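You operate a simulated robot arm through the tools that you are given. There is no shell and no other tool. Be economical: measure what you need, move in short steps, check, and stop when the job is done.

Carry out the task below with a simulated two-armed robot. There is one attempt and no reset: what you move stays moved.

Task
Fetch the clear cup with grey band and set it in the blue divided tub. Pick up the can marked lot petal with one hand, pass it to the other hand and put it on the top of table marked packing. Take the small can with purple band on the top of table marked fittings and put it away on the deck of green dolly. Any order will do. Set down upright: can marked lot petal, small can with purple band.
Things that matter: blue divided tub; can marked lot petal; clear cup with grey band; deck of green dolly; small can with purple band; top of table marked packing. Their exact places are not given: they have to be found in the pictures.

It is judged by the outcome, as a careful person would: the job done as asked, and still so three seconds after it is handed in. It fails if anything else is knocked over, pushed out of place, dropped, spilled or broken.

Robot
Two 6-joint arms with two-finger parallel grippers on one trunk, on a base that drives. Base frame: it is fixed to the floor where the robot stands at the start and does not move with it; the origin is under the middle of the robot, x ahead of it, y to its left, z up. Readings come in mm, degrees, newtons and seconds.
The left shoulder is at the start at [60, 187, 897], the right one opposite. With the tool pointing down near the work surface each hand reaches from about 260 to 620 mm from the robot's upright axis, wherever it stands, measured 20 degrees to its own side. Places, roughly: blue divided tub [-250, -2000, 1000]; can marked lot petal [3000, -2250, 1000]; clear cup with grey band (6x6x10 cm) [500, -100, 600]; deck of green dolly [-2000, -3000, 200]; small can with purple band (6x6x9 cm) [3700, -2100, 900]; top of table marked packing [500, -4900, 900]. Payload 1.57 kg a hand.
The tool frame of a hand sits at the grasp point between the pads (the TCP): z along the fingers, y along the line on which they close. The tips reach 30 mm beyond it. The gripper opens to 110 mm. The fingers are 24 mm wide and 12 mm thick; the gripper's body (48 by 112 mm) begins 78 mm behind the TCP.
Orientation is told as [roll, pitch, yaw] about the base's x, y, z axes, in that order, counted from this pose: with the fingers straight down and closing along the base's y, the tool's x points along the base's -x, its y along +y and its z along -z.

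Tools
- The arms move only by the tool servo_tool. It takes "left_plan", "right_plan" or both (then of equal length, played together; a hand with none holds still); each is a list of rows, each a list of 2 entries, a list of its own where there are three numbers: the shift along the base's x, y, z in mm, then the turn, a rotation vector about the base's x, y, z in degrees. In form: [[[tx, ty, tz], [wx, wy, wz]], ...]. A call has 1 to 20 rows; each row shifts and turns the commanded pose from where the row before left it. "left_hand" and "right_hand" are, for a hand that has rows, the opening in per cent of the stroke, from 0 (shut) to 100 (fully open), set as the call begins (left out, the last holds). Rows are played at 5 a second. More than 50 mm and 8.6 degrees between two rows, or a gripper value outside its range, and nothing of the call is played. Where a pose cannot be reached the arm comes as near as it can. A force on the tool above 40 N (or 10 N above the force at the start of the call, whichever is more), or a blocked arm, ends the call early, and 0.2 s more pass. The fingers move at their own pace (about 153 mm/s each) and stop on an object; they squeeze with about 43 N. The grip force told is the motor's: it shows also when the fingers shut on nothing. Time passes only in rows, and 0.2 s behind the last, so rows that do not move let the fingers close. The reply holds the time, the measured pose of the TCP, the force on the tool along the base axes, the opening and the grip force, in the units named above and with some noise, with the torque about the TCP (base axes, N m) and any sound that the robot's microphone picked up.
- Cameras (640 x 400 px; columns grow to the right, rows downward): "scene" is now at [6.6, -12.8, 1443.7]; the picture's right is [-0.27, -0.96, 0.00], its down [-0.77, 0.22, -0.60] and it looks along [0.57, -0.16, -0.80] (base axes); focal length 284 px, centre (320, 200). "left" rides on the left gripper at [70, -16, -141] in its tool frame; the picture's right is [0.23, 0.97, 0.00], its down [-0.86, 0.20, -0.48] and it looks along [-0.47, 0.11, 0.88] (tool axes); focal length 222 px, centre (320, 200). "right" rides on the right gripper at [70, 16, -141] in its tool frame; the picture's right is [-0.23, 0.97, 0.00], its down [-0.86, -0.20, -0.48] and it looks along [-0.47, -0.11, 0.88] (tool axes); focal length 222 px, centre (320, 200).
- snapshot(camera): a new picture of that camera. It takes no simulated time.
- move_column(by): slides the trunk up (or, below 0, down) by that many mm; the arms and the scene camera ride with it, the base frame stays. It gives what a move gives, with no picture.
- drive_base(legs): drives the robot by 1 to 6 legs, each [ahead, left, turn to the left] in mm, mm and degrees, along the robot's own axes; the way and the turn of a leg run together, so that a leg with both is an arc; at most 1500 mm and 180 degrees a leg. The arms and the cameras ride along, it lands a little off, and it stops where it bumps. It gives what a move gives.
- pan_tilt(pan, tilt): turns the head with the scene camera to pan (to the left, within 86 degrees either way) and tilt (down, from -29 to 69), counted from straight ahead of the robot. It gives what a move gives.
- pixel_to_xyz(camera, pixels): for up to 12 pixels [column, row] of the newest picture of that camera ("zoom" is the newest enlarged one), the place [x, y, z] in the base frame of the surface seen there, good to about 2 mm, but the place of the scene camera against the robot may be out by one fixed shift of up to 25 mm in any direction. It takes no simulated time.
- zoom(camera, box): a new picture of the part [left, top, right, bottom] of that camera's present view, enlarged. It takes no simulated time.
- sign_off(): hands the job in; it is judged then, once.

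Go step by step. Measure first, check grasps and placings, and put right what went wrong. The budget is 110 turns and 92 pictures, counting those below and the enlarged ones. Unless the task says otherwise, let go and move clear before handing in, and close with one line.

The tools are called after ">>>" as name(argument=value, ...) on one line, values as JSON. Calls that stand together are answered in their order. servo_tool: Moves the arms, as the interface text tells. Its arguments: {"type":"object","properties":{"left_plan":{"type":"array","items":{"type":"array"}},"left_hand":{"type":"number"},"right_plan":{"type":"array","items":{"type":"array"}},"right_hand":{"type":"number"}},"required":[]} The other tools are called the same way: move_column (by) slides the trunk up or down; drive_base (legs) drives the base; pan_tilt (pan, tilt) turns the head that bears the scene camera; snapshot (camera) takes a picture; pixel_to_xyz (camera, pixels) gives the place of the surface under pixels of a picture; zoom (camera, box) takes an enlarged picture of a part of a camera's view; sign_off () hands the job in.

At the start:

```text
time: 0.0
left_position: [394.0, 101.0, 809.9]
left_ee_rot: [0.0, 0.0, 0.0]
left_contact_force: [-0.6, -0.3, 0.0]
left_ft_torque: [0.01, 0.01, -0.04]
left_gripper_width: 109.8
left_grip_force: 0.1
right_position: [347.8, -273.8, 794.6]
right_ee_rot: [0.1, -0.1, 0.0]
right_contact_force: [-0.5, 0.7, -0.3]
right_ft_torque: [0.02, 0.01, 0.0]
right_gripper_width: 109.9
right_grip_force: 0.1
trunk travel left (down, up): [-525.0, 465.0]
robot x, y, heading: [-1.1, -1.9, 0.1]
head pan, tilt: [-15.9, 53.5]
```

scene: 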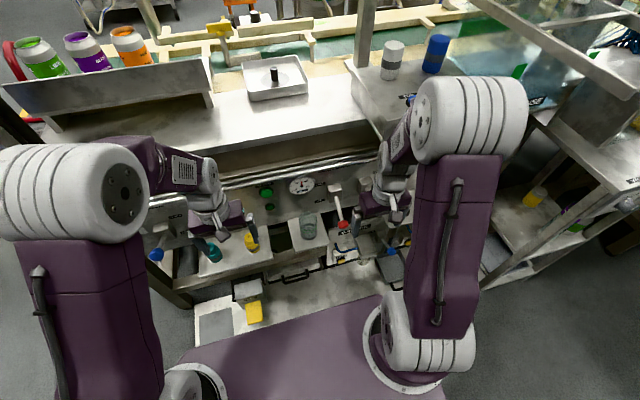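
right: 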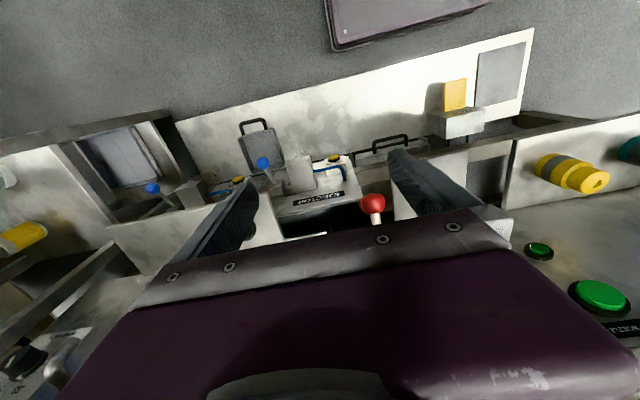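
left: 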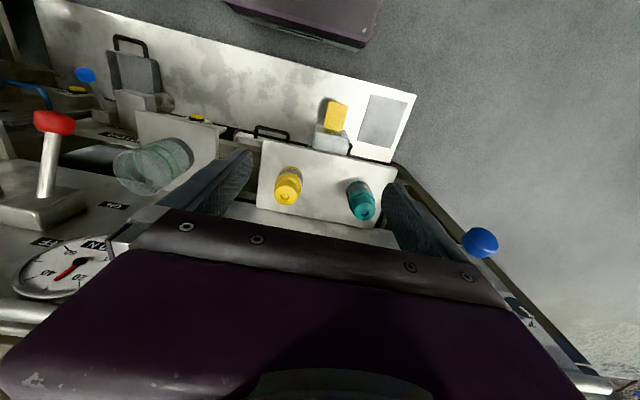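

The scene shows a clear cup around (307,226) low on a shelf of a machine ahead. I'll enlarge it and measure.

>>> zoom(camera="scene", box=[180, 150, 440, 312])

>>> pixel_to_xyz(camera="scene", pixels=[[307, 217], [308, 238], [296, 240], [335, 195], [342, 224], [250, 240], [300, 185], [320, 245], [215, 325], [390, 60], [280, 150], [300, 285]])

```text
2.46 times, centred on (310, 231) of scene
```

zoom: 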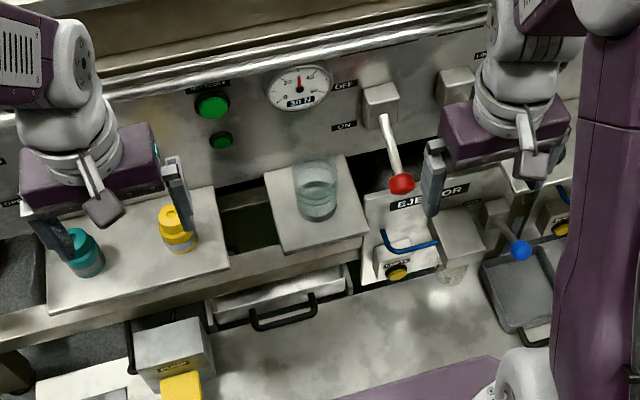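

```text
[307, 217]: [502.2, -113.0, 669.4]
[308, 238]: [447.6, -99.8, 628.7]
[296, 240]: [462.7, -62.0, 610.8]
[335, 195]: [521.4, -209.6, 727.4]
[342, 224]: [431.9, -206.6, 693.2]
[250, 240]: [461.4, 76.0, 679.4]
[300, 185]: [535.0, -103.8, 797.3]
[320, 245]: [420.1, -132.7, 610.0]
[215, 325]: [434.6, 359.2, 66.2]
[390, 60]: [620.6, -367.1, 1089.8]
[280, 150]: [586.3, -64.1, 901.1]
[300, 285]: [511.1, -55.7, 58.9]
```

Cup stands on a small platform near (475,-107), z≈610, with a red-knobbed lever on its right. I'll measure it with the left wrist camera, which has no fixed shift.

>>> pixel_to_xyz(camera="left", pixels=[[150, 165], [128, 172], [165, 150], [180, 150], [175, 180], [55, 120], [200, 130], [205, 160], [150, 125], [285, 190], [135, 160], [145, 185]])

>>> pixel_to_xyz(camera="right", pixels=[[372, 202], [376, 220], [540, 251]])

>>> zoom(camera="left", box=[20, 80, 260, 230])

>>> pixel_to_xyz(camera="zoom", pixels=[[260, 210], [350, 230], [420, 180], [340, 170], [300, 250], [390, 260], [470, 250], [400, 120], [90, 110], [420, 220]])

```text
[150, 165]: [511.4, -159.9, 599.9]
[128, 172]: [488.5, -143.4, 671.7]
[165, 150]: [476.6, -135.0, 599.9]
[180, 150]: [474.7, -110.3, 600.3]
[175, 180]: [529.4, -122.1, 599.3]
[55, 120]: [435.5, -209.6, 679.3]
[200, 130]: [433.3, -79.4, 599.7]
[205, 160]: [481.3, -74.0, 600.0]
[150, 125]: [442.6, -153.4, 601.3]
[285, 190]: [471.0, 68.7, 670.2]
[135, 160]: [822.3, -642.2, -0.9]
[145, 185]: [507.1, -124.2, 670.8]
```

```text
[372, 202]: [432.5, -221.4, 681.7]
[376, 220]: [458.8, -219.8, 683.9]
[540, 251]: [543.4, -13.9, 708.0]
```

```text
2.67 times, centred on (140, 155) of left
```

zoom: 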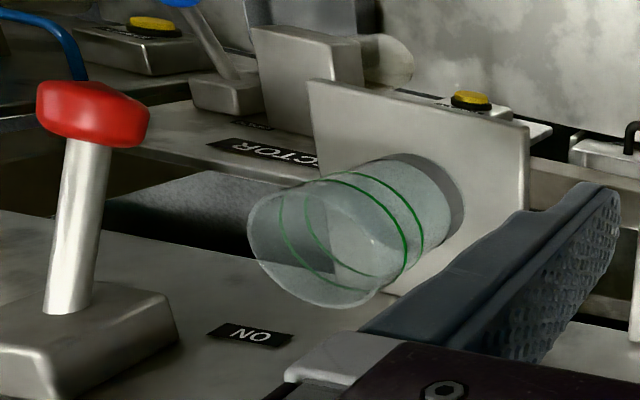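

```text
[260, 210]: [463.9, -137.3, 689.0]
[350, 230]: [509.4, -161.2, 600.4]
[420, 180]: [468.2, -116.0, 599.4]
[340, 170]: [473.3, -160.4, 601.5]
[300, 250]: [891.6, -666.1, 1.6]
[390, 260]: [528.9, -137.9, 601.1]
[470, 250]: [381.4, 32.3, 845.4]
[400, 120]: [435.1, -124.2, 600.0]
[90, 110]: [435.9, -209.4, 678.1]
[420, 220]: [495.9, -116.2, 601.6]
```

The cup base sits on the platform (z=600), centred near (481,-110); the knob ends near y=-196. I'll move the right hand above it at safe height, opened to about 90 mm.

>>> servo_tool(right_plan=[[[26.6, 32.8, 1], [0, 0, 0]], [[26.6, 32.8, 1], [0, 0, 0]], [[26.6, 32.8, 1], [0, 0, 0]], [[26.6, 32.8, 1], [0, 0, 0]], [[26.6, 32.8, 1], [0, 0, 0]], [[0, 0, 0], [0, 0, 0]]], right_hand=85)

>>> snapshot(camera="right")

>>> pixel_to_xyz(camera="right", pixels=[[320, 200], [300, 180], [340, 180], [320, 160], [330, 220], [280, 200]])

```text
time: 1.4
left_position: [393.2, 100.4, 811.6]
left_ee_rot: [-0.1, 0.0, 0.0]
left_contact_force: [-0.6, 0.7, 0.6]
left_ft_torque: [0.03, 0.0, -0.03]
left_gripper_width: 110.2
left_grip_force: 0.1
right_position: [481.1, -109.0, 801.7]
right_ee_rot: [-0.1, 0.1, 0.0]
right_contact_force: [-0.1, -0.8, -0.3]
right_ft_torque: [-0.02, 0.0, 0.0]
right_gripper_width: 93.5
right_grip_force: 0.0
trunk travel left (down, up): [-525.0, 465.0]
robot x, y, heading: [-0.4, 3.4, -0.0]
head pan, tilt: [-15.9, 53.5]
```

```text
86 pictures are left
```

right: 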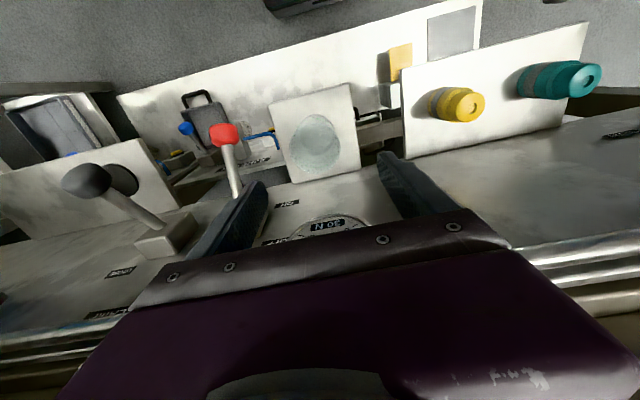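

```text
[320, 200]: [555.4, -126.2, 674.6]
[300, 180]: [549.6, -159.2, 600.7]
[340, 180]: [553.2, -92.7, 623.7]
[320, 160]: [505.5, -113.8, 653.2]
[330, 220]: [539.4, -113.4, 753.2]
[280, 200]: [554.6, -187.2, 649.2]
```

>>> zoom(camera="right", box=[240, 70, 400, 190])

>>> pixel_to_xyz(camera="right", pixels=[[318, 143], [300, 143], [336, 143], [318, 118], [318, 168], [310, 130], [330, 130], [318, 125], [290, 145], [345, 145]])

```text
3.33 times, centred on (320, 130) of right
```

zoom: 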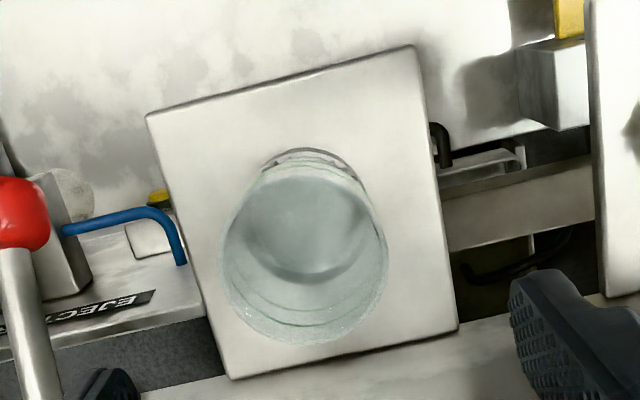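

```text
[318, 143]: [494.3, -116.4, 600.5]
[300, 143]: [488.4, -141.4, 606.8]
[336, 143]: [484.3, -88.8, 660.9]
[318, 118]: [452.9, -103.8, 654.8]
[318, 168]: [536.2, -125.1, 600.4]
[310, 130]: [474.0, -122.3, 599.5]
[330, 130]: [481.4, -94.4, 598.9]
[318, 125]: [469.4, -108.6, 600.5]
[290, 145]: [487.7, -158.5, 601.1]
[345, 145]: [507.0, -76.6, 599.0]
```

Cup centre is about (481,-113), right between the fingers. Lowering to z≈655.

>>> servo_tool(right_plan=[[[0, -4, -30], [0, 0, 0]], [[0, 0, -35], [0, 0, 0]], [[0, 0, -35], [0, 0, 0]], [[0, 0, -30], [0, 0, 0]], [[0, 0, -17], [0, 0, 0]], [[0, 0, 0], [0, 0, 0]]])

>>> snapshot(camera="right")

```text
time: 2.8
left_position: [393.0, 100.7, 811.1]
left_ee_rot: [0.1, 0.1, 0.0]
left_contact_force: [-0.3, -0.4, -0.4]
left_ft_torque: [-0.01, -0.01, 0.0]
left_gripper_width: 110.0
left_grip_force: 0.2
right_position: [481.8, -113.0, 652.9]
right_ee_rot: [0.0, 0.1, 0.0]
right_contact_force: [1.0, -0.5, 0.0]
right_ft_torque: [0.03, -0.04, -0.02]
right_gripper_width: 93.4
right_grip_force: 0.1
trunk travel left (down, up): [-525.0, 465.0]
robot x, y, heading: [-0.9, -1.9, 0.1]
head pan, tilt: [-15.9, 53.5]
```

```text
84 pictures are left
```

right: 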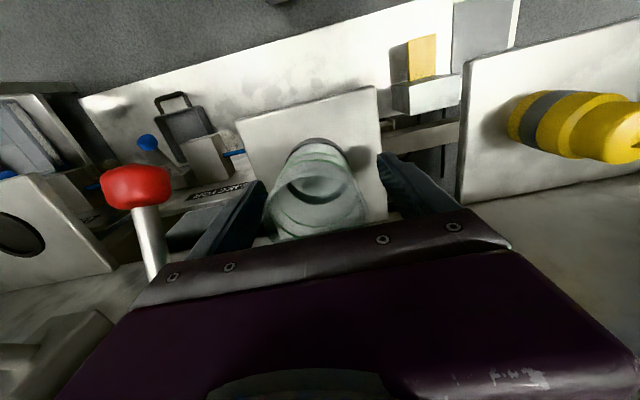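

The cup is between the fingers, its grey band visible at the base. Closing, then a small lift.

>>> servo_tool(right_plan=[[[0, 0, 0], [0, 0, 0]], [[0, 0, 0], [0, 0, 0]], [[0, 0, 0], [0, 0, 0]], [[0, 0, 10], [0, 0, 0]], [[0, 0, 10], [0, 0, 0]]], right_hand=0)

```text
time: 4.0
left_position: [394.7, 99.6, 811.3]
left_ee_rot: [0.1, 0.0, 0.1]
left_contact_force: [0.3, 0.3, -0.2]
left_ft_torque: [0.0, -0.02, 0.01]
left_gripper_width: 110.1
left_grip_force: 0.0
right_position: [479.2, -112.1, 675.1]
right_ee_rot: [0.0, 0.1, 0.0]
right_contact_force: [0.2, 0.5, -0.7]
right_ft_torque: [0.04, -0.01, -0.02]
right_gripper_width: 59.1
right_grip_force: 42.6
trunk travel left (down, up): [-525.0, 465.0]
robot x, y, heading: [1.6, -1.5, 0.1]
head pan, tilt: [-15.9, 53.5]
```

Gripped at 59 mm. Lifting clear and pulling back toward the robot, then look right.

>>> servo_tool(right_plan=[[[0, 0, 40], [0, 0, 0]], [[0, 0, 40], [0, 0, 0]], [[0, 0, 40], [0, 0, 0]], [[0, 0, 40], [0, 0, 0]], [[-15, 0, 40], [0, 0, 0]], [[-30, -20, 0], [0, 0, 0]], [[-30, -20, 0], [0, 0, 0]], [[-30, -30, 0], [0, 0, 0]], [[-20, -20, 0], [0, 0, 0]]])

>>> pan_tilt(pan=-85, tilt=25)

>>> snapshot(camera="scene")

>>> snapshot(camera="right")

```text
time: 6.0
left_position: [393.3, 101.2, 811.0]
left_ee_rot: [0.0, -0.1, 0.0]
left_contact_force: [-0.6, 0.4, -0.2]
left_ft_torque: [0.02, 0.0, 0.01]
left_gripper_width: 110.1
left_grip_force: 0.1
right_position: [357.1, -202.9, 870.3]
right_ee_rot: [0.0, -0.1, 0.0]
right_contact_force: [1.4, 0.3, -1.5]
right_ft_torque: [0.0, 0.02, 0.03]
right_gripper_width: 58.9
right_grip_force: 42.9
trunk travel left (down, up): [-525.0, 465.0]
robot x, y, heading: [2.0, 1.3, -0.3]
head pan, tilt: [-15.9, 53.5]
```

```text
time: 7.4
left_position: [394.1, 100.9, 810.3]
left_ee_rot: [0.0, 0.0, 0.1]
left_contact_force: [0.3, -0.3, 0.5]
left_ft_torque: [0.03, 0.01, 0.02]
left_gripper_width: 110.0
left_grip_force: 0.1
right_position: [360.3, -203.4, 870.0]
right_ee_rot: [0.0, 0.0, 0.0]
right_contact_force: [0.2, 0.2, -0.6]
right_ft_torque: [0.01, 0.03, 0.01]
right_gripper_width: 59.1
right_grip_force: 43.5
trunk travel left (down, up): [-525.0, 465.0]
robot x, y, heading: [3.5, -0.2, 0.1]
head pan, tilt: [-85.0, 25.0]
```

```text
83 pictures are left
```

scene: 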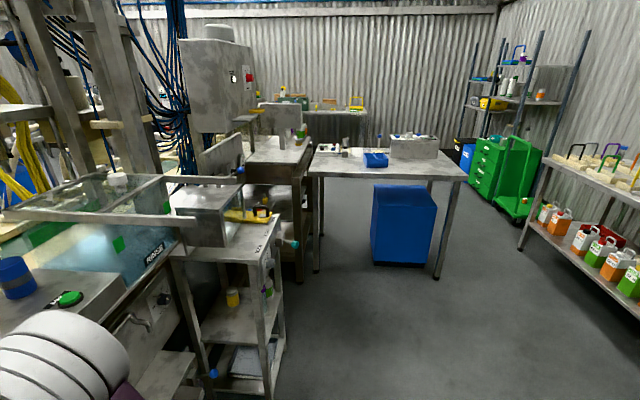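

```text
82 pictures are left
```

right: 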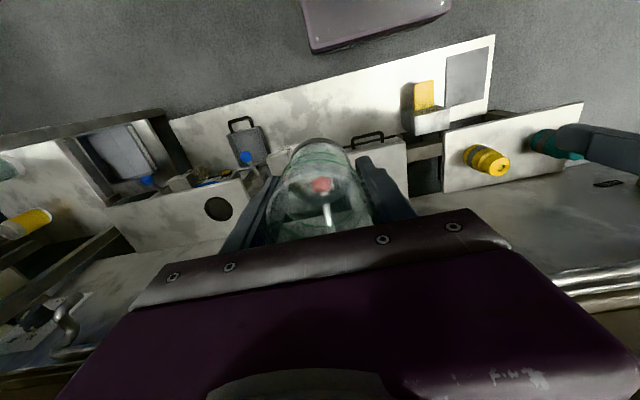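

The blue tub appears at (376,160) on a table across, the green dolly at (515,170). I'll zoom and measure.

>>> zoom(camera="scene", box=[230, 80, 550, 280])

>>> pixel_to_xyz(camera="scene", pixels=[[376, 164], [376, 154], [330, 175], [455, 178], [317, 150], [400, 180], [275, 230], [515, 205], [515, 170], [330, 113], [300, 280], [520, 245]])

```text
2.00 times, centred on (390, 180) of scene
```

zoom: 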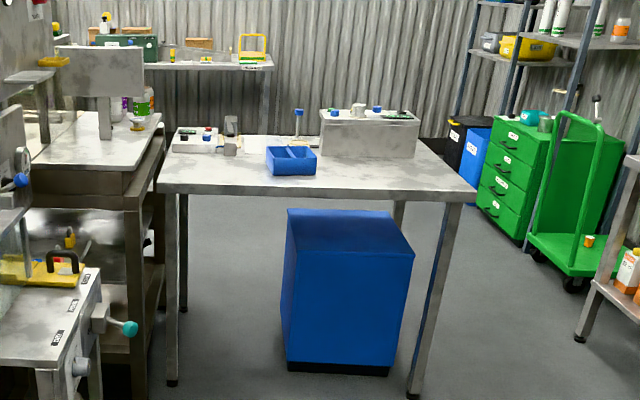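

```text
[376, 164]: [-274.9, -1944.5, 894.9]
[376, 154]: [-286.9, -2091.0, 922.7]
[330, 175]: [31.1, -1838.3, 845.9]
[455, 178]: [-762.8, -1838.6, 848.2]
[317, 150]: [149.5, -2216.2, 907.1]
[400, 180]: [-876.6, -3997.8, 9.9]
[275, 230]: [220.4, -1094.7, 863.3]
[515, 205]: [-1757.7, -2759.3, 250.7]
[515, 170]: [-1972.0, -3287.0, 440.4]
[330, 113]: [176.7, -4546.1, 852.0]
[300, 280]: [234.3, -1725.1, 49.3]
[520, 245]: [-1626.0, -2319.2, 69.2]
```

>>> pixel_to_xyz(camera="scene", pixels=[[545, 170], [540, 240], [630, 270], [376, 262], [425, 260], [265, 300], [280, 395], [260, 180], [303, 265], [380, 330], [500, 330], [375, 110]])

>>> pan_tilt(pan=85, tilt=25)

>>> snapshot(camera="scene")

>>> pan_tilt(pan=-40, tilt=10)

>>> snapshot(camera="scene")

```text
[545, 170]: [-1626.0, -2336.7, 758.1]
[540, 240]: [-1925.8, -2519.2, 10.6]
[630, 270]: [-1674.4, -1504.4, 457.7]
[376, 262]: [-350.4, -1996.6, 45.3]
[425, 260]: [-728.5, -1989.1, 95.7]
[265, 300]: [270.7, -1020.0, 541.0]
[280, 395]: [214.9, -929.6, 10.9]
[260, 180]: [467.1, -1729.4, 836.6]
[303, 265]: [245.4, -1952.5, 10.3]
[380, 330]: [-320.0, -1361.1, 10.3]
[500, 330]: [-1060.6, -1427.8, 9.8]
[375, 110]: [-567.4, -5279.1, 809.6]
```

```text
time: 10.0
left_position: [393.9, 102.2, 812.0]
left_ee_rot: [-0.1, 0.0, 0.0]
left_contact_force: [0.3, -0.9, 0.0]
left_ft_torque: [-0.01, -0.01, 0.0]
left_gripper_width: 110.1
left_grip_force: 0.1
right_position: [359.1, -203.7, 870.1]
right_ee_rot: [0.0, 0.0, 0.0]
right_contact_force: [0.0, 0.9, -1.0]
right_ft_torque: [0.02, -0.05, 0.0]
right_gripper_width: 58.9
right_grip_force: 43.0
trunk travel left (down, up): [-525.0, 465.0]
robot x, y, heading: [0.4, 1.5, 0.1]
head pan, tilt: [85.0, 25.0]
```

```text
80 pictures are left
```

scene: 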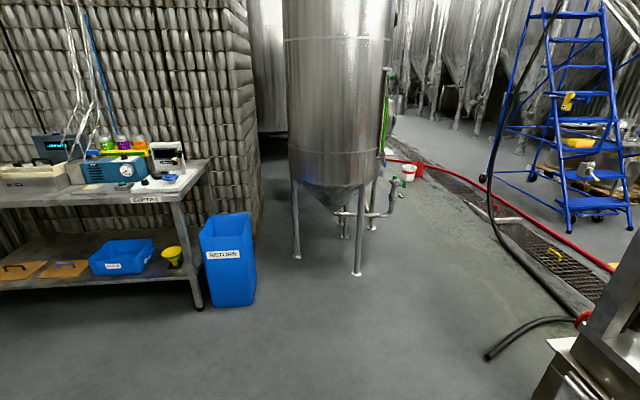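

```text
time: 12.0
left_position: [393.2, 100.7, 810.5]
left_ee_rot: [-0.1, 0.0, 0.0]
left_contact_force: [-0.7, 0.3, -0.3]
left_ft_torque: [0.0, -0.01, 0.0]
left_gripper_width: 110.1
left_grip_force: 0.0
right_position: [359.7, -203.7, 870.4]
right_ee_rot: [0.0, -0.2, 0.0]
right_contact_force: [-0.1, -0.2, 0.1]
right_ft_torque: [0.02, 0.03, 0.01]
right_gripper_width: 58.9
right_grip_force: 43.2
trunk travel left (down, up): [-525.0, 465.0]
robot x, y, heading: [1.1, -1.1, -0.2]
head pan, tilt: [-40.0, 10.0]
```

```text
79 pictures are left
```

scene: 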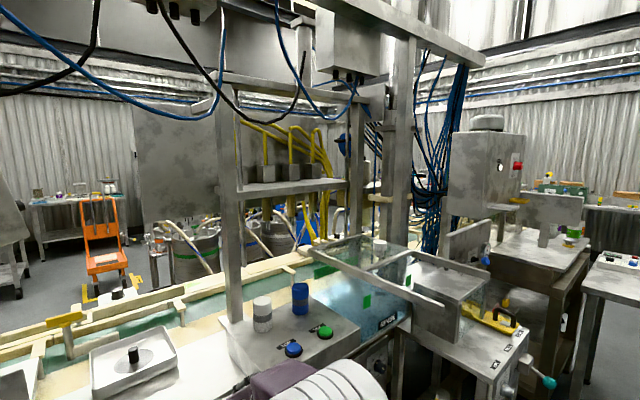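

Tub is at about (-280,-2020), table edge y≈-1838. I'll back off, turn right and approach while staying left of the cart (x>150), raising the trunk first.

>>> drive_base(legs=[[-250, 0, 0], [0, 0, -90], [900, 0, 0]])

>>> move_column(by=220)

>>> pan_tilt(pan=0, tilt=40)

>>> snapshot(camera="scene")

```text
time: 22.0
left_position: [-136.1, -1298.7, 810.6]
left_ee_rot: [0.0, -0.1, -89.2]
left_contact_force: [-0.3, 0.0, 0.3]
left_ft_torque: [-0.01, -0.01, -0.04]
left_gripper_width: 110.1
left_grip_force: 0.0
right_position: [-441.6, -1267.4, 870.5]
right_ee_rot: [0.0, 0.1, -89.3]
right_contact_force: [-0.5, 1.2, 0.2]
right_ft_torque: [-0.01, -0.02, 0.0]
right_gripper_width: 58.8
right_grip_force: 43.2
trunk travel left (down, up): [-525.0, 465.0]
robot x, y, heading: [-243.3, -905.7, -89.1]
head pan, tilt: [-40.0, 10.0]
```

```text
time: 24.4
left_position: [-136.1, -1296.4, 1031.0]
left_ee_rot: [0.0, 0.1, -89.2]
left_contact_force: [-0.2, 0.2, -0.3]
left_ft_torque: [-0.02, -0.01, -0.05]
left_gripper_width: 110.1
left_grip_force: 0.2
right_position: [-440.2, -1267.5, 1090.3]
right_ee_rot: [0.0, 0.0, -89.2]
right_contact_force: [0.4, 0.6, -0.7]
right_ft_torque: [0.04, 0.01, -0.03]
right_gripper_width: 58.7
right_grip_force: 43.2
trunk travel left (down, up): [-745.0, 245.0]
robot x, y, heading: [-245.9, -904.9, -89.1]
head pan, tilt: [-40.0, 10.0]
```

```text
time: 25.4
left_position: [-136.9, -1297.9, 1031.4]
left_ee_rot: [0.0, 0.0, -89.2]
left_contact_force: [0.5, 0.7, 0.2]
left_ft_torque: [-0.02, 0.02, -0.02]
left_gripper_width: 109.8
left_grip_force: 0.0
right_position: [-442.5, -1266.3, 1090.9]
right_ee_rot: [0.0, 0.0, -89.1]
right_contact_force: [0.3, 0.4, -0.3]
right_ft_torque: [-0.01, -0.01, 0.01]
right_gripper_width: 58.8
right_grip_force: 43.2
trunk travel left (down, up): [-745.0, 245.0]
robot x, y, heading: [-247.5, -908.4, -88.9]
head pan, tilt: [0.0, 40.0]
```

```text
78 pictures are left
```

scene: 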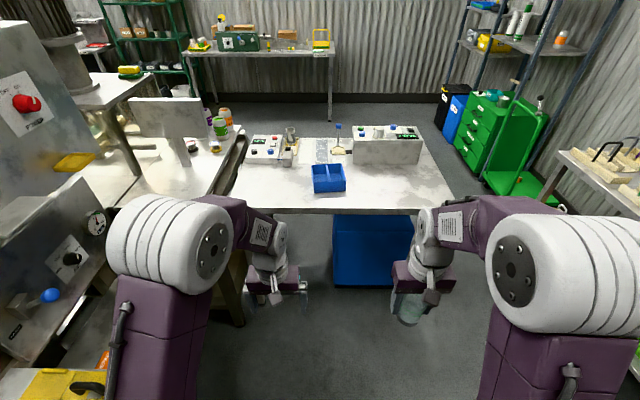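

Tub now at (328,178) in a clear approach. Measure it and drive ahead.

>>> pixel_to_xyz(camera="scene", pixels=[[313, 168], [343, 165], [314, 190], [345, 189], [322, 175], [336, 172], [300, 205], [340, 230], [230, 180]])

>>> drive_base(legs=[[570, 0, 0]])

>>> pan_tilt(pan=0, tilt=60)

>>> snapshot(camera="scene")

>>> snapshot(camera="right")

```text
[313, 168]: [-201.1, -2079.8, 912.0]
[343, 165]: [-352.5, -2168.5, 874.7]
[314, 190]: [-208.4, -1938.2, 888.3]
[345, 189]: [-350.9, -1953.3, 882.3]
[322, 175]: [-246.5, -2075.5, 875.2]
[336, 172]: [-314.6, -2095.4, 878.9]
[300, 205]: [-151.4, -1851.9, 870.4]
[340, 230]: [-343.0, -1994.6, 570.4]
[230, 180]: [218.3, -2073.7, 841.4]
```

```text
time: 28.7
left_position: [-125.0, -1867.8, 1030.8]
left_ee_rot: [0.0, 0.0, -88.9]
left_contact_force: [0.9, -0.3, 0.1]
left_ft_torque: [0.02, -0.02, -0.01]
left_gripper_width: 110.0
left_grip_force: 0.0
right_position: [-428.4, -1840.4, 1090.4]
right_ee_rot: [0.0, 0.1, -88.9]
right_contact_force: [0.9, -1.1, -0.5]
right_ft_torque: [0.03, -0.03, -0.02]
right_gripper_width: 58.8
right_grip_force: 42.9
trunk travel left (down, up): [-745.0, 245.0]
robot x, y, heading: [-233.9, -1477.0, -88.8]
head pan, tilt: [0.0, 40.0]
```

```text
time: 29.5
left_position: [-123.6, -1868.2, 1030.8]
left_ee_rot: [0.0, 0.0, -88.8]
left_contact_force: [0.2, 0.6, -0.1]
left_ft_torque: [-0.02, -0.01, -0.02]
left_gripper_width: 110.1
left_grip_force: 0.0
right_position: [-429.8, -1841.4, 1089.5]
right_ee_rot: [-0.1, 0.1, -88.7]
right_contact_force: [0.0, -0.8, -0.6]
right_ft_torque: [0.02, 0.01, 0.0]
right_gripper_width: 59.0
right_grip_force: 42.5
trunk travel left (down, up): [-745.0, 245.0]
robot x, y, heading: [-231.6, -1477.9, -89.1]
head pan, tilt: [0.0, 60.0]
```

```text
77 pictures are left
```

scene: 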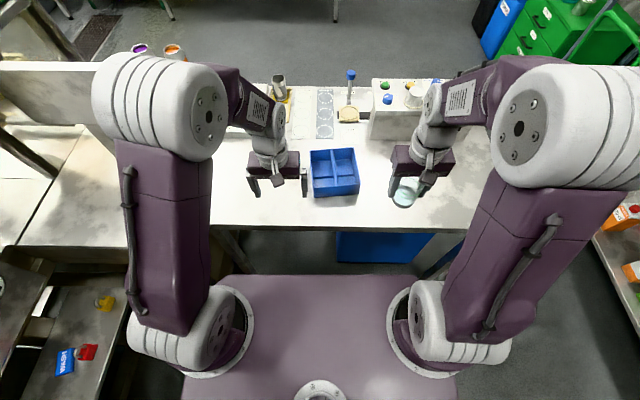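

```text
76 pictures are left
```

right: 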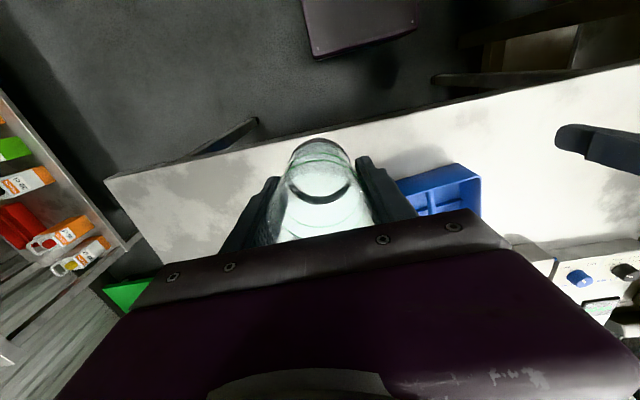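

>>> zoom(camera="scene", box=[270, 120, 430, 220])

>>> pixel_to_xyz(camera="zoom", pixels=[[165, 122], [340, 118], [172, 255], [358, 250], [172, 295], [255, 120], [268, 252], [210, 170], [310, 165], [215, 270], [310, 265], [262, 187]])

>>> pixel_to_xyz(camera="right", pixels=[[479, 168], [481, 205], [440, 166], [396, 181], [450, 195], [433, 204], [425, 190], [470, 190], [440, 240]])

```text
4.00 times, centred on (350, 170) of scene
```

zoom: 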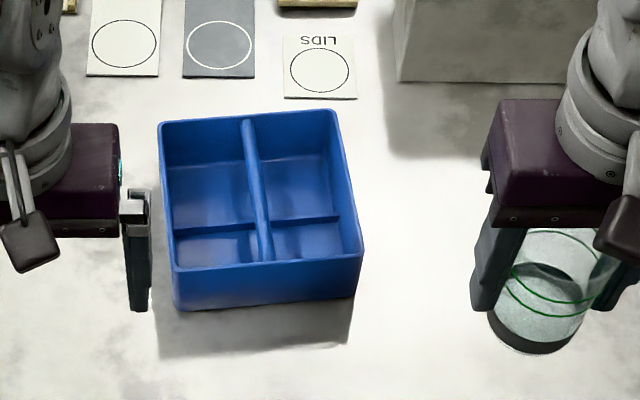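

```text
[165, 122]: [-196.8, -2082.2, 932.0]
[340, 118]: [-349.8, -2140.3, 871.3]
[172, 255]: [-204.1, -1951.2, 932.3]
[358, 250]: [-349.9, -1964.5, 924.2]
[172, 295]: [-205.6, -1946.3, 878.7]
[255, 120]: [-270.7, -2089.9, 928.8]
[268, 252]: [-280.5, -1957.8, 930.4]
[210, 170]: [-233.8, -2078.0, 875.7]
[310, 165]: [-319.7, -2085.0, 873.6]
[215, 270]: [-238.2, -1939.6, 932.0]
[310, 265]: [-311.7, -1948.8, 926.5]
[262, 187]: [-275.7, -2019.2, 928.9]
```

```text
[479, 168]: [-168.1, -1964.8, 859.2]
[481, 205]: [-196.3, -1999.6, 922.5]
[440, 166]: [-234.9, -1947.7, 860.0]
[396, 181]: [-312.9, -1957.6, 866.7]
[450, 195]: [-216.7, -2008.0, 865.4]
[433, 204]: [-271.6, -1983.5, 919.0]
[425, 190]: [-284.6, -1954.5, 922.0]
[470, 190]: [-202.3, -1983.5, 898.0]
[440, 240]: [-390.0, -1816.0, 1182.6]
```

The tub's compartments are narrow (~65 mm) so the fingers would foul at the present low grip. I'll set the cup on the free table patch near (-430,-1905) and regrip it near its rim.

>>> servo_tool(right_plan=[[[0, -30, -30], [0, 0, 0]], [[0, -35, -30], [0, 0, 0]], [[0, 0, -35], [0, 0, 0]], [[0, 0, -35], [0, 0, 0]], [[0, 0, -25], [0, 0, 0]], [[0, 0, -10], [0, 0, 0]], [[0, 0, -5], [0, 0, 0]], [[0, 0, -5], [0, 0, 0]]])

>>> snapshot(camera="right")

>>> pixel_to_xyz(camera="right", pixels=[[320, 115], [260, 150], [480, 130], [460, 160], [420, 150]])

```text
time: 31.3
left_position: [-123.1, -1868.7, 1032.4]
left_ee_rot: [0.0, 0.0, -88.8]
left_contact_force: [0.2, -0.3, 0.2]
left_ft_torque: [0.02, -0.01, 0.0]
left_gripper_width: 110.2
left_grip_force: 0.1
right_position: [-429.6, -1908.0, 916.1]
right_ee_rot: [0.0, 0.0, -88.8]
right_contact_force: [0.1, -0.2, -0.3]
right_ft_torque: [-0.01, 0.01, -0.02]
right_gripper_width: 59.1
right_grip_force: 42.9
trunk travel left (down, up): [-745.0, 245.0]
robot x, y, heading: [-230.3, -1476.3, -88.6]
head pan, tilt: [0.0, 60.0]
```

```text
74 pictures are left
```

right: 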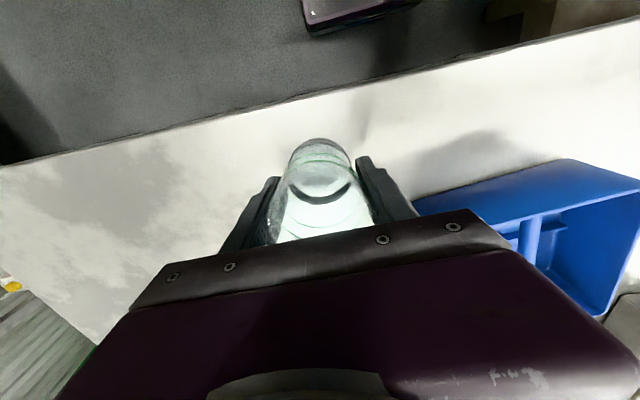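

```text
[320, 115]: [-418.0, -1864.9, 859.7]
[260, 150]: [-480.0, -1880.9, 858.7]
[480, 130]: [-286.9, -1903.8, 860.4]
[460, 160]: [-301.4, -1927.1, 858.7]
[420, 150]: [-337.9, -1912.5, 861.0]
```

Table at z=860, cup base ~863. Lower the last few mm, feeling for contact.

>>> servo_tool(right_plan=[[[0, 0, -2], [0, 0, 0]], [[0, 0, -2], [0, 0, 0]], [[0, 0, 0], [0, 0, 0]]])

```text
time: 32.1
left_position: [-123.9, -1868.6, 1032.4]
left_ee_rot: [0.0, 0.0, -88.8]
left_contact_force: [0.5, -0.8, -0.4]
left_ft_torque: [-0.04, -0.03, 0.05]
left_gripper_width: 109.9
left_grip_force: 0.1
right_position: [-428.8, -1906.3, 912.3]
right_ee_rot: [0.0, -0.1, -88.9]
right_contact_force: [-1.6, -1.0, 9.5]
right_ft_torque: [0.01, -0.15, 0.01]
right_gripper_width: 58.6
right_grip_force: 43.0
trunk travel left (down, up): [-745.0, 245.0]
robot x, y, heading: [-233.6, -1474.1, -88.8]
head pan, tilt: [0.0, 60.0]
```

Contact felt (9.5 N). Release, rise 36 mm, and regrip near the rim.

>>> servo_tool(right_plan=[[[0, 0, 0], [0, 0, 0]], [[0, 0, 0], [0, 0, 0]], [[0, 0, 12], [0, 0, 0]], [[0, 0, 12], [0, 0, 0]], [[0, 0, 12], [0, 0, 0]], [[0, 0, 0], [0, 0, 0]]], right_hand=80)

>>> servo_tool(right_plan=[[[0, 0, 0], [0, 0, 0]], [[0, 0, 0], [0, 0, 0]], [[0, 0, 0], [0, 0, 0]], [[0, 0, 15], [0, 0, 0]], [[0, 0, 30], [0, 0, 0]], [[0, 0, 35], [0, 0, 0]], [[0, 0, 0], [0, 0, 0]]], right_hand=0)

>>> snapshot(camera="right")

>>> zoom(camera="scene", box=[290, 130, 450, 230])

```text
time: 33.5
left_position: [-123.6, -1869.8, 1030.6]
left_ee_rot: [-0.1, 0.1, -88.8]
left_contact_force: [-0.4, -0.2, 0.3]
left_ft_torque: [0.01, 0.01, 0.01]
left_gripper_width: 109.9
left_grip_force: 0.1
right_position: [-428.3, -1905.7, 948.1]
right_ee_rot: [0.0, 0.0, -88.8]
right_contact_force: [0.5, -0.1, 0.5]
right_ft_torque: [-0.03, -0.02, -0.02]
right_gripper_width: 88.0
right_grip_force: 0.0
trunk travel left (down, up): [-745.0, 245.0]
robot x, y, heading: [-233.4, -1477.5, -88.9]
head pan, tilt: [0.0, 60.0]
```

```text
time: 35.1
left_position: [-125.0, -1869.2, 1030.4]
left_ee_rot: [0.0, 0.0, -88.8]
left_contact_force: [0.5, -0.3, -1.4]
left_ft_torque: [0.0, -0.01, -0.01]
left_gripper_width: 110.1
left_grip_force: 0.0
right_position: [-430.6, -1902.8, 1026.5]
right_ee_rot: [0.0, 0.1, -88.7]
right_contact_force: [0.3, -0.1, 0.2]
right_ft_torque: [-0.01, 0.01, 0.01]
right_gripper_width: 58.6
right_grip_force: 42.8
trunk travel left (down, up): [-745.0, 245.0]
robot x, y, heading: [-232.4, -1477.9, -89.0]
head pan, tilt: [0.0, 60.0]
```

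```text
73 pictures are left
```

right: 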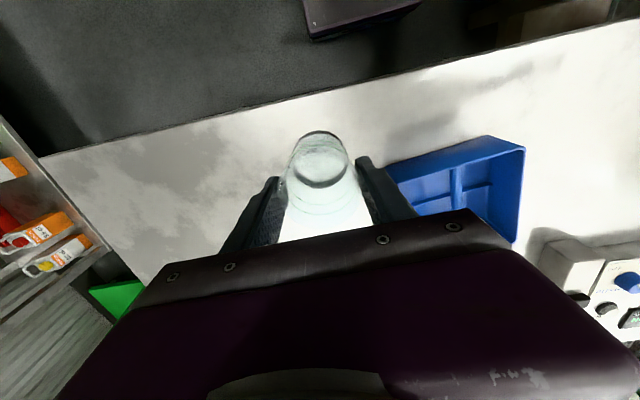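

```text
4.00 times, centred on (370, 180) of scene
```

zoom: 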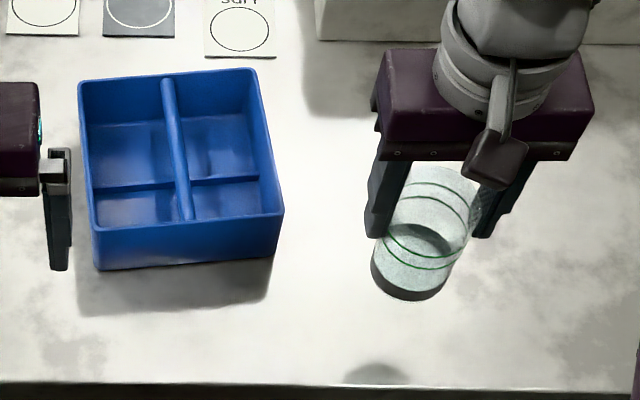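

Held firmly at the rim. Now measuring the compartments in both views for the exact drop point.

>>> pixel_to_xyz(camera="zoom", pixels=[[170, 100], [185, 205], [255, 75], [275, 205], [225, 180], [225, 183], [180, 150], [262, 140], [165, 85], [130, 188], [215, 150], [210, 120]])

>>> zoom(camera="right", box=[380, 120, 540, 250])

>>> pixel_to_xyz(camera="zoom", pixels=[[480, 85], [300, 165], [320, 205], [320, 240], [470, 330], [250, 220], [400, 210], [430, 180], [455, 270], [260, 260]])

```text
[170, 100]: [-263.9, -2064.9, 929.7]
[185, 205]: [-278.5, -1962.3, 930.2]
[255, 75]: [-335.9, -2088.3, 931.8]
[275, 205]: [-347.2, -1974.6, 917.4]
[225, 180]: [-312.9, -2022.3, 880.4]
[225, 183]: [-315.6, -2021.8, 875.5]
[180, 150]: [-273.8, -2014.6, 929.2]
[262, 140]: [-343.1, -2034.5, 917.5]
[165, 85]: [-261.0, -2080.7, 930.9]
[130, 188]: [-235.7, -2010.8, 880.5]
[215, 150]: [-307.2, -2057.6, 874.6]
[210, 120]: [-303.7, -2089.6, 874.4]
```

```text
3.08 times, centred on (460, 185) of right
```

zoom: 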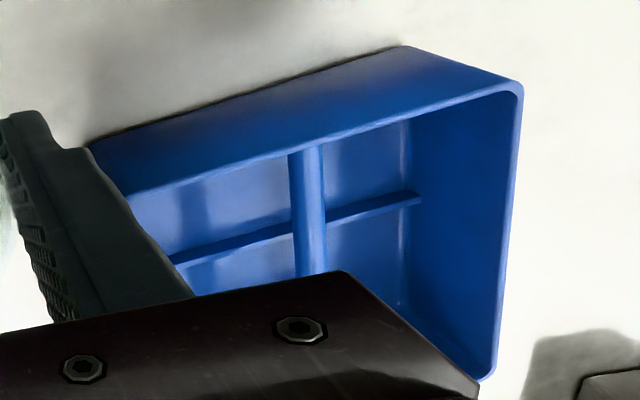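

```text
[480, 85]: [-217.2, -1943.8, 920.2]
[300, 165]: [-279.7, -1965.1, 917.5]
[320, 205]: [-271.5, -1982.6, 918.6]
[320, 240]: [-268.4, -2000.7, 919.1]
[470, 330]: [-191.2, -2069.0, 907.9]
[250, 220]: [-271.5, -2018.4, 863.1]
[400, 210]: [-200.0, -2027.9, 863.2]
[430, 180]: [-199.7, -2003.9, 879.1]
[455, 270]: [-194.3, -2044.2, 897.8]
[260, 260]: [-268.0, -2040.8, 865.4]
```

>>> snapshot(camera="left")

>>> zoom(camera="left", box=[60, 60, 260, 220])

```text
70 pictures are left
```

left: 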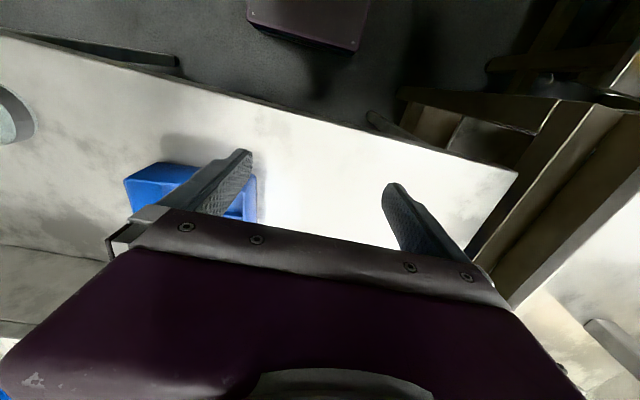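

```text
2.50 times, centred on (160, 140) of left
```

zoom: 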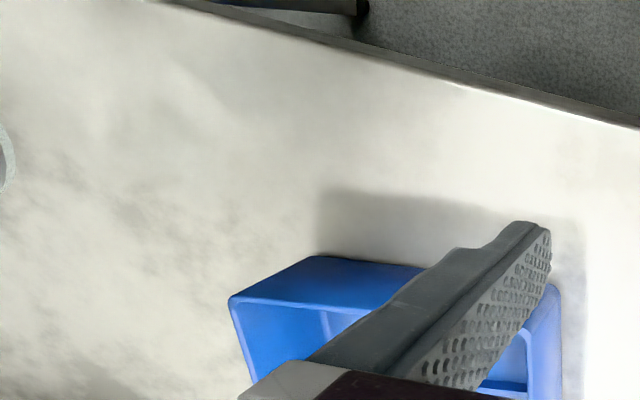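

I'll slide the left hand left and forward (well above the tub) so its camera sees the tub fully.

>>> servo_tool(left_plan=[[[30, -40, 10], [0, 0, 0]], [[30, -40, 10], [0, 0, 0]], [[20, -40, 10], [0, 0, 0]], [[0, 0, 0], [0, 0, 0]]])

>>> zoom(camera="left", box=[40, 40, 280, 190])

```text
refused: row 1 steps farther than a row can; nothing moved
```

```text
2.67 times, centred on (160, 115) of left
```

zoom: 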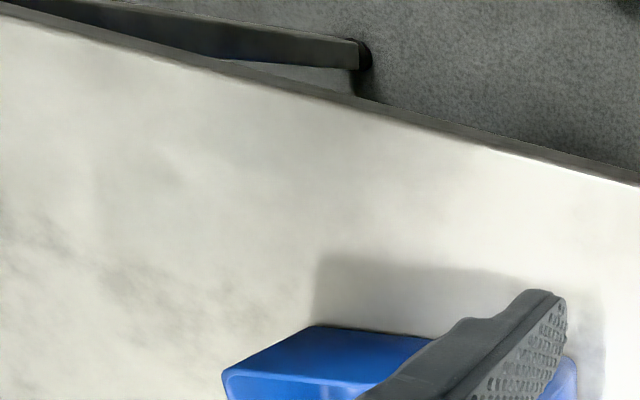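

>>> servo_tool(left_plan=[[[25, -35, 5], [0, 0, 0]], [[25, -35, 5], [0, 0, 0]], [[25, -35, 5], [0, 0, 0]], [[0, -30, 5], [0, 0, 0]], [[0, 0, 0], [0, 0, 0]]])

>>> zoom(camera="left", box=[40, 40, 280, 190])

```text
time: 36.3
left_position: [-48.0, -2002.1, 1051.9]
left_ee_rot: [0.0, -0.1, -88.8]
left_contact_force: [0.2, -0.7, -0.1]
left_ft_torque: [-0.01, -0.01, 0.0]
left_gripper_width: 109.8
left_grip_force: 0.2
right_position: [-431.2, -1902.4, 1027.3]
right_ee_rot: [0.0, 0.0, -88.8]
right_contact_force: [-0.4, 0.0, 0.5]
right_ft_torque: [-0.01, 0.03, -0.02]
right_gripper_width: 58.4
right_grip_force: 43.1
trunk travel left (down, up): [-745.0, 245.0]
robot x, y, heading: [-236.1, -1474.4, -88.7]
head pan, tilt: [0.0, 60.0]
```

```text
2.67 times, centred on (160, 115) of left
```

zoom: 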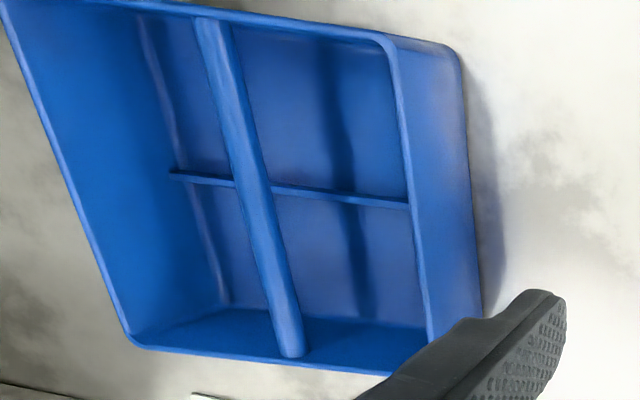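

>>> pixel_to_xyz(camera="zoom", pixels=[[170, 176], [205, 183], [340, 197], [205, 20], [290, 340], [150, 40], [210, 290], [60, 170], [385, 45], [425, 325], [180, 240], [200, 150]])

>>> pixel_to_xyz(camera="zoom", pixels=[[225, 250], [180, 80], [10, 10], [130, 335], [60, 5], [250, 350], [290, 150], [370, 150], [330, 280], [230, 303], [140, 10], [250, 160]])

```text
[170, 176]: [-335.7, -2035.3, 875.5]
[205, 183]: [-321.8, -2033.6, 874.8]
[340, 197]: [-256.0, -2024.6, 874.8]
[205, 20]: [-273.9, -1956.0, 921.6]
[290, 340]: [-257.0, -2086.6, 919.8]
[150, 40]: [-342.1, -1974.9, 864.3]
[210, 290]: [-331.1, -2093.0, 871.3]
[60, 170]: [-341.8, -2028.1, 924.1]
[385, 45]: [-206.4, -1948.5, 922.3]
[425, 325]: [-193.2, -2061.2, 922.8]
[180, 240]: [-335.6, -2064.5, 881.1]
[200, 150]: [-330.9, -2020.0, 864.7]
```

```text
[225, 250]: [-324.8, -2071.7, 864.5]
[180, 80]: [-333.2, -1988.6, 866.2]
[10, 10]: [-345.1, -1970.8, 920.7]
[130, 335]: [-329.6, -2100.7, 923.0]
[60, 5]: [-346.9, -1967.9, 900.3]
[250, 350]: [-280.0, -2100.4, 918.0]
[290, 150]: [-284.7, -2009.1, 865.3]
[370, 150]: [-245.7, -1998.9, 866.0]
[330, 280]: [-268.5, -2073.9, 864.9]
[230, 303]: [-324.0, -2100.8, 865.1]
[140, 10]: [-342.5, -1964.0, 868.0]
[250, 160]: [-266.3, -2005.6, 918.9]
```

The tub is turned ~7°; in true coordinates the near right compartment is centred at about (-306,-1995), 66×69 mm, floor z=865. I'll hover the cup over it and verify with the left wrist camera.

>>> servo_tool(right_plan=[[[0, 0, 5], [0, 0, 0]], [[25, -18.5, 0], [0, 0, 0]], [[25, -18.5, 0], [0, 0, 0]], [[25, -18.5, 0], [0, 0, 0]], [[25, -18.5, 0], [0, 0, 0]], [[25, -18.5, 0], [0, 0, 0]], [[0, 0, -5], [0, 0, 0]], [[0, 0, 0], [0, 0, 0]]])

>>> zoom(camera="left", box=[40, 40, 280, 190])

>>> zoom(camera="scene", box=[290, 120, 450, 220])

```text
time: 38.1
left_position: [-48.2, -2001.7, 1051.9]
left_ee_rot: [0.0, 0.0, -88.8]
left_contact_force: [0.1, -0.5, 0.2]
left_ft_torque: [-0.01, -0.01, 0.0]
left_gripper_width: 109.8
left_grip_force: 0.0
right_position: [-303.2, -1998.9, 1026.8]
right_ee_rot: [0.0, 0.0, -88.8]
right_contact_force: [0.3, 0.6, -0.9]
right_ft_torque: [0.0, -0.01, -0.02]
right_gripper_width: 58.5
right_grip_force: 43.0
trunk travel left (down, up): [-745.0, 245.0]
robot x, y, heading: [-233.6, -1475.9, -88.9]
head pan, tilt: [0.0, 60.0]
```

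```text
2.67 times, centred on (160, 115) of left
```

zoom: 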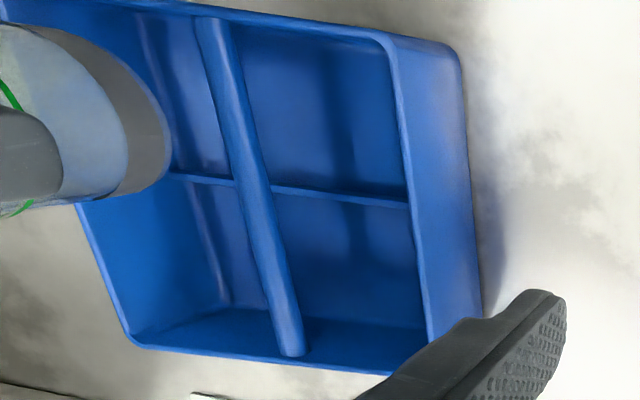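

```text
4.00 times, centred on (370, 170) of scene
```

zoom: 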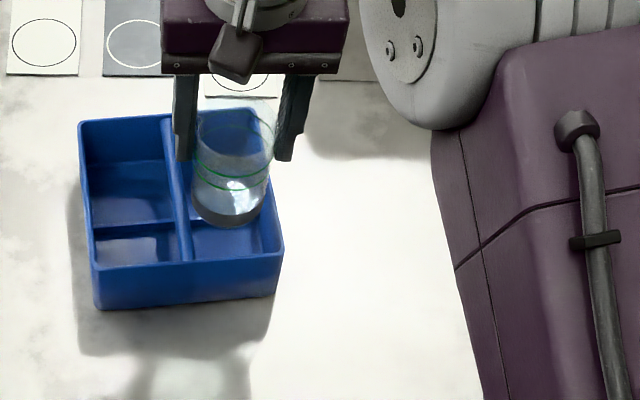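

>>> pixel_to_xyz(camera="zoom", pixels=[[230, 222], [200, 208], [258, 212], [193, 200], [266, 200], [186, 250], [168, 130], [278, 240], [225, 262], [240, 230]])

>>> zoom(camera="left", box=[20, 40, 180, 140])

>>> pixel_to_xyz(camera="zoom", pixels=[[220, 120], [240, 180], [260, 220], [180, 80], [262, 200], [250, 250], [150, 60], [262, 215], [225, 270]])

```text
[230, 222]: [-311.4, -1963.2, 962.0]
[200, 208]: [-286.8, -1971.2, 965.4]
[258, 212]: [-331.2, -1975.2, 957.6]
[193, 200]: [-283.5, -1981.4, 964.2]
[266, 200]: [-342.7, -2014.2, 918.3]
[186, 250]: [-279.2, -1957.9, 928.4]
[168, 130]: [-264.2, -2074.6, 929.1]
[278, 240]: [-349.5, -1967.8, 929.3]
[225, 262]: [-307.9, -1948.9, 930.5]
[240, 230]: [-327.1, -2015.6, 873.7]
```

```text
4.00 times, centred on (100, 90) of left
```

zoom: 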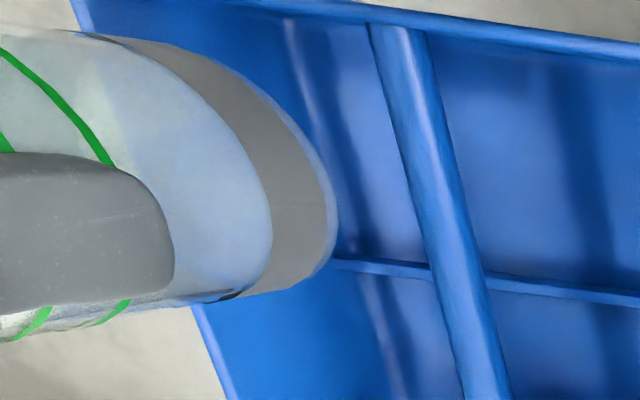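

```text
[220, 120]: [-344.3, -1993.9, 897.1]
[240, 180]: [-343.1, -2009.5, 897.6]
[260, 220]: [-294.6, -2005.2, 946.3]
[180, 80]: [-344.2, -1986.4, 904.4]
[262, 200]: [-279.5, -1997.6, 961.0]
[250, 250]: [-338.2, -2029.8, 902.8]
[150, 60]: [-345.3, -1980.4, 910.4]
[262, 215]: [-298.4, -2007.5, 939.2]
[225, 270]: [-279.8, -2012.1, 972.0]
```

Scene-vs-wrist comparison gives the cup centre about (-302,-2002) true; shift (-4.5,+7) then lower part-way into the compartment.

>>> servo_tool(right_plan=[[[-4.5, 7, 0], [0, 0, 0]], [[0, 0, -10], [0, 0, 0]], [[0, 0, -10], [0, 0, 0]], [[0, 0, -8], [0, 0, 0]], [[0, 0, 0], [0, 0, 0]]])

>>> zoom(camera="left", box=[20, 40, 180, 140])

>>> zoom(camera="scene", box=[300, 140, 380, 190])

>>> pixel_to_xyz(camera="zoom", pixels=[[200, 270], [250, 300], [300, 270], [220, 290], [280, 290], [195, 330], [345, 330], [260, 350]])

```text
time: 39.3
left_position: [-48.5, -2002.3, 1052.1]
left_ee_rot: [0.0, 0.1, -88.7]
left_contact_force: [0.8, 0.5, 0.9]
left_ft_torque: [0.01, -0.02, -0.02]
left_gripper_width: 109.7
left_grip_force: 0.0
right_position: [-308.0, -1990.0, 999.4]
right_ee_rot: [0.0, 0.0, -88.8]
right_contact_force: [-0.4, 0.2, -0.5]
right_ft_torque: [0.0, 0.02, 0.04]
right_gripper_width: 58.8
right_grip_force: 42.7
trunk travel left (down, up): [-745.0, 245.0]
robot x, y, heading: [-234.1, -1477.0, -88.8]
head pan, tilt: [0.0, 60.0]
```

```text
4.00 times, centred on (100, 90) of left
```

zoom: 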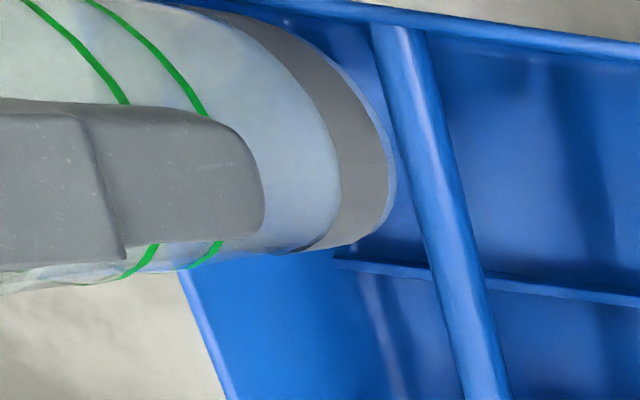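

```text
8.00 times, centred on (340, 165) of scene
```

zoom: 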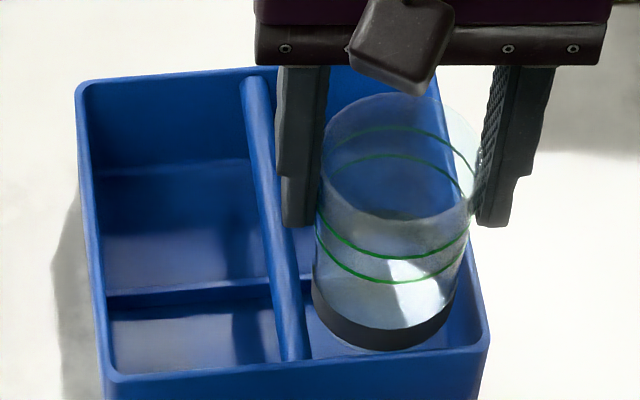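

```text
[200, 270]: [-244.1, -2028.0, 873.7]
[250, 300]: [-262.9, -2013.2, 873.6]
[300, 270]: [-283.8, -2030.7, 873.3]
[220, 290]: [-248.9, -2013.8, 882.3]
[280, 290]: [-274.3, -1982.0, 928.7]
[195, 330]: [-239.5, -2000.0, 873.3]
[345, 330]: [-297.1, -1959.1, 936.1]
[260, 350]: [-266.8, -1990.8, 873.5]
```

>>> pixel_to_xyz(camera="zoom", pixels=[[380, 335], [400, 335], [325, 310], [350, 330], [430, 328], [445, 310], [390, 357], [340, 362], [440, 352], [465, 300], [285, 320], [475, 330]])

```text
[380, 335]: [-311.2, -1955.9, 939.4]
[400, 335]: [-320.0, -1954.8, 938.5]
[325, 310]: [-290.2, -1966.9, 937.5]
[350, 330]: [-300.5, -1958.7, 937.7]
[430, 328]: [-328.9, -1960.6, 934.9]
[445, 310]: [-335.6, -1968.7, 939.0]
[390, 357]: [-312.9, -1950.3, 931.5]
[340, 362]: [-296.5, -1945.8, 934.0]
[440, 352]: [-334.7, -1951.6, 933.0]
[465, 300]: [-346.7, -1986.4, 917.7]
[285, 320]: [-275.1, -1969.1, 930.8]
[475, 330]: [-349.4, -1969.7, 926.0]
```

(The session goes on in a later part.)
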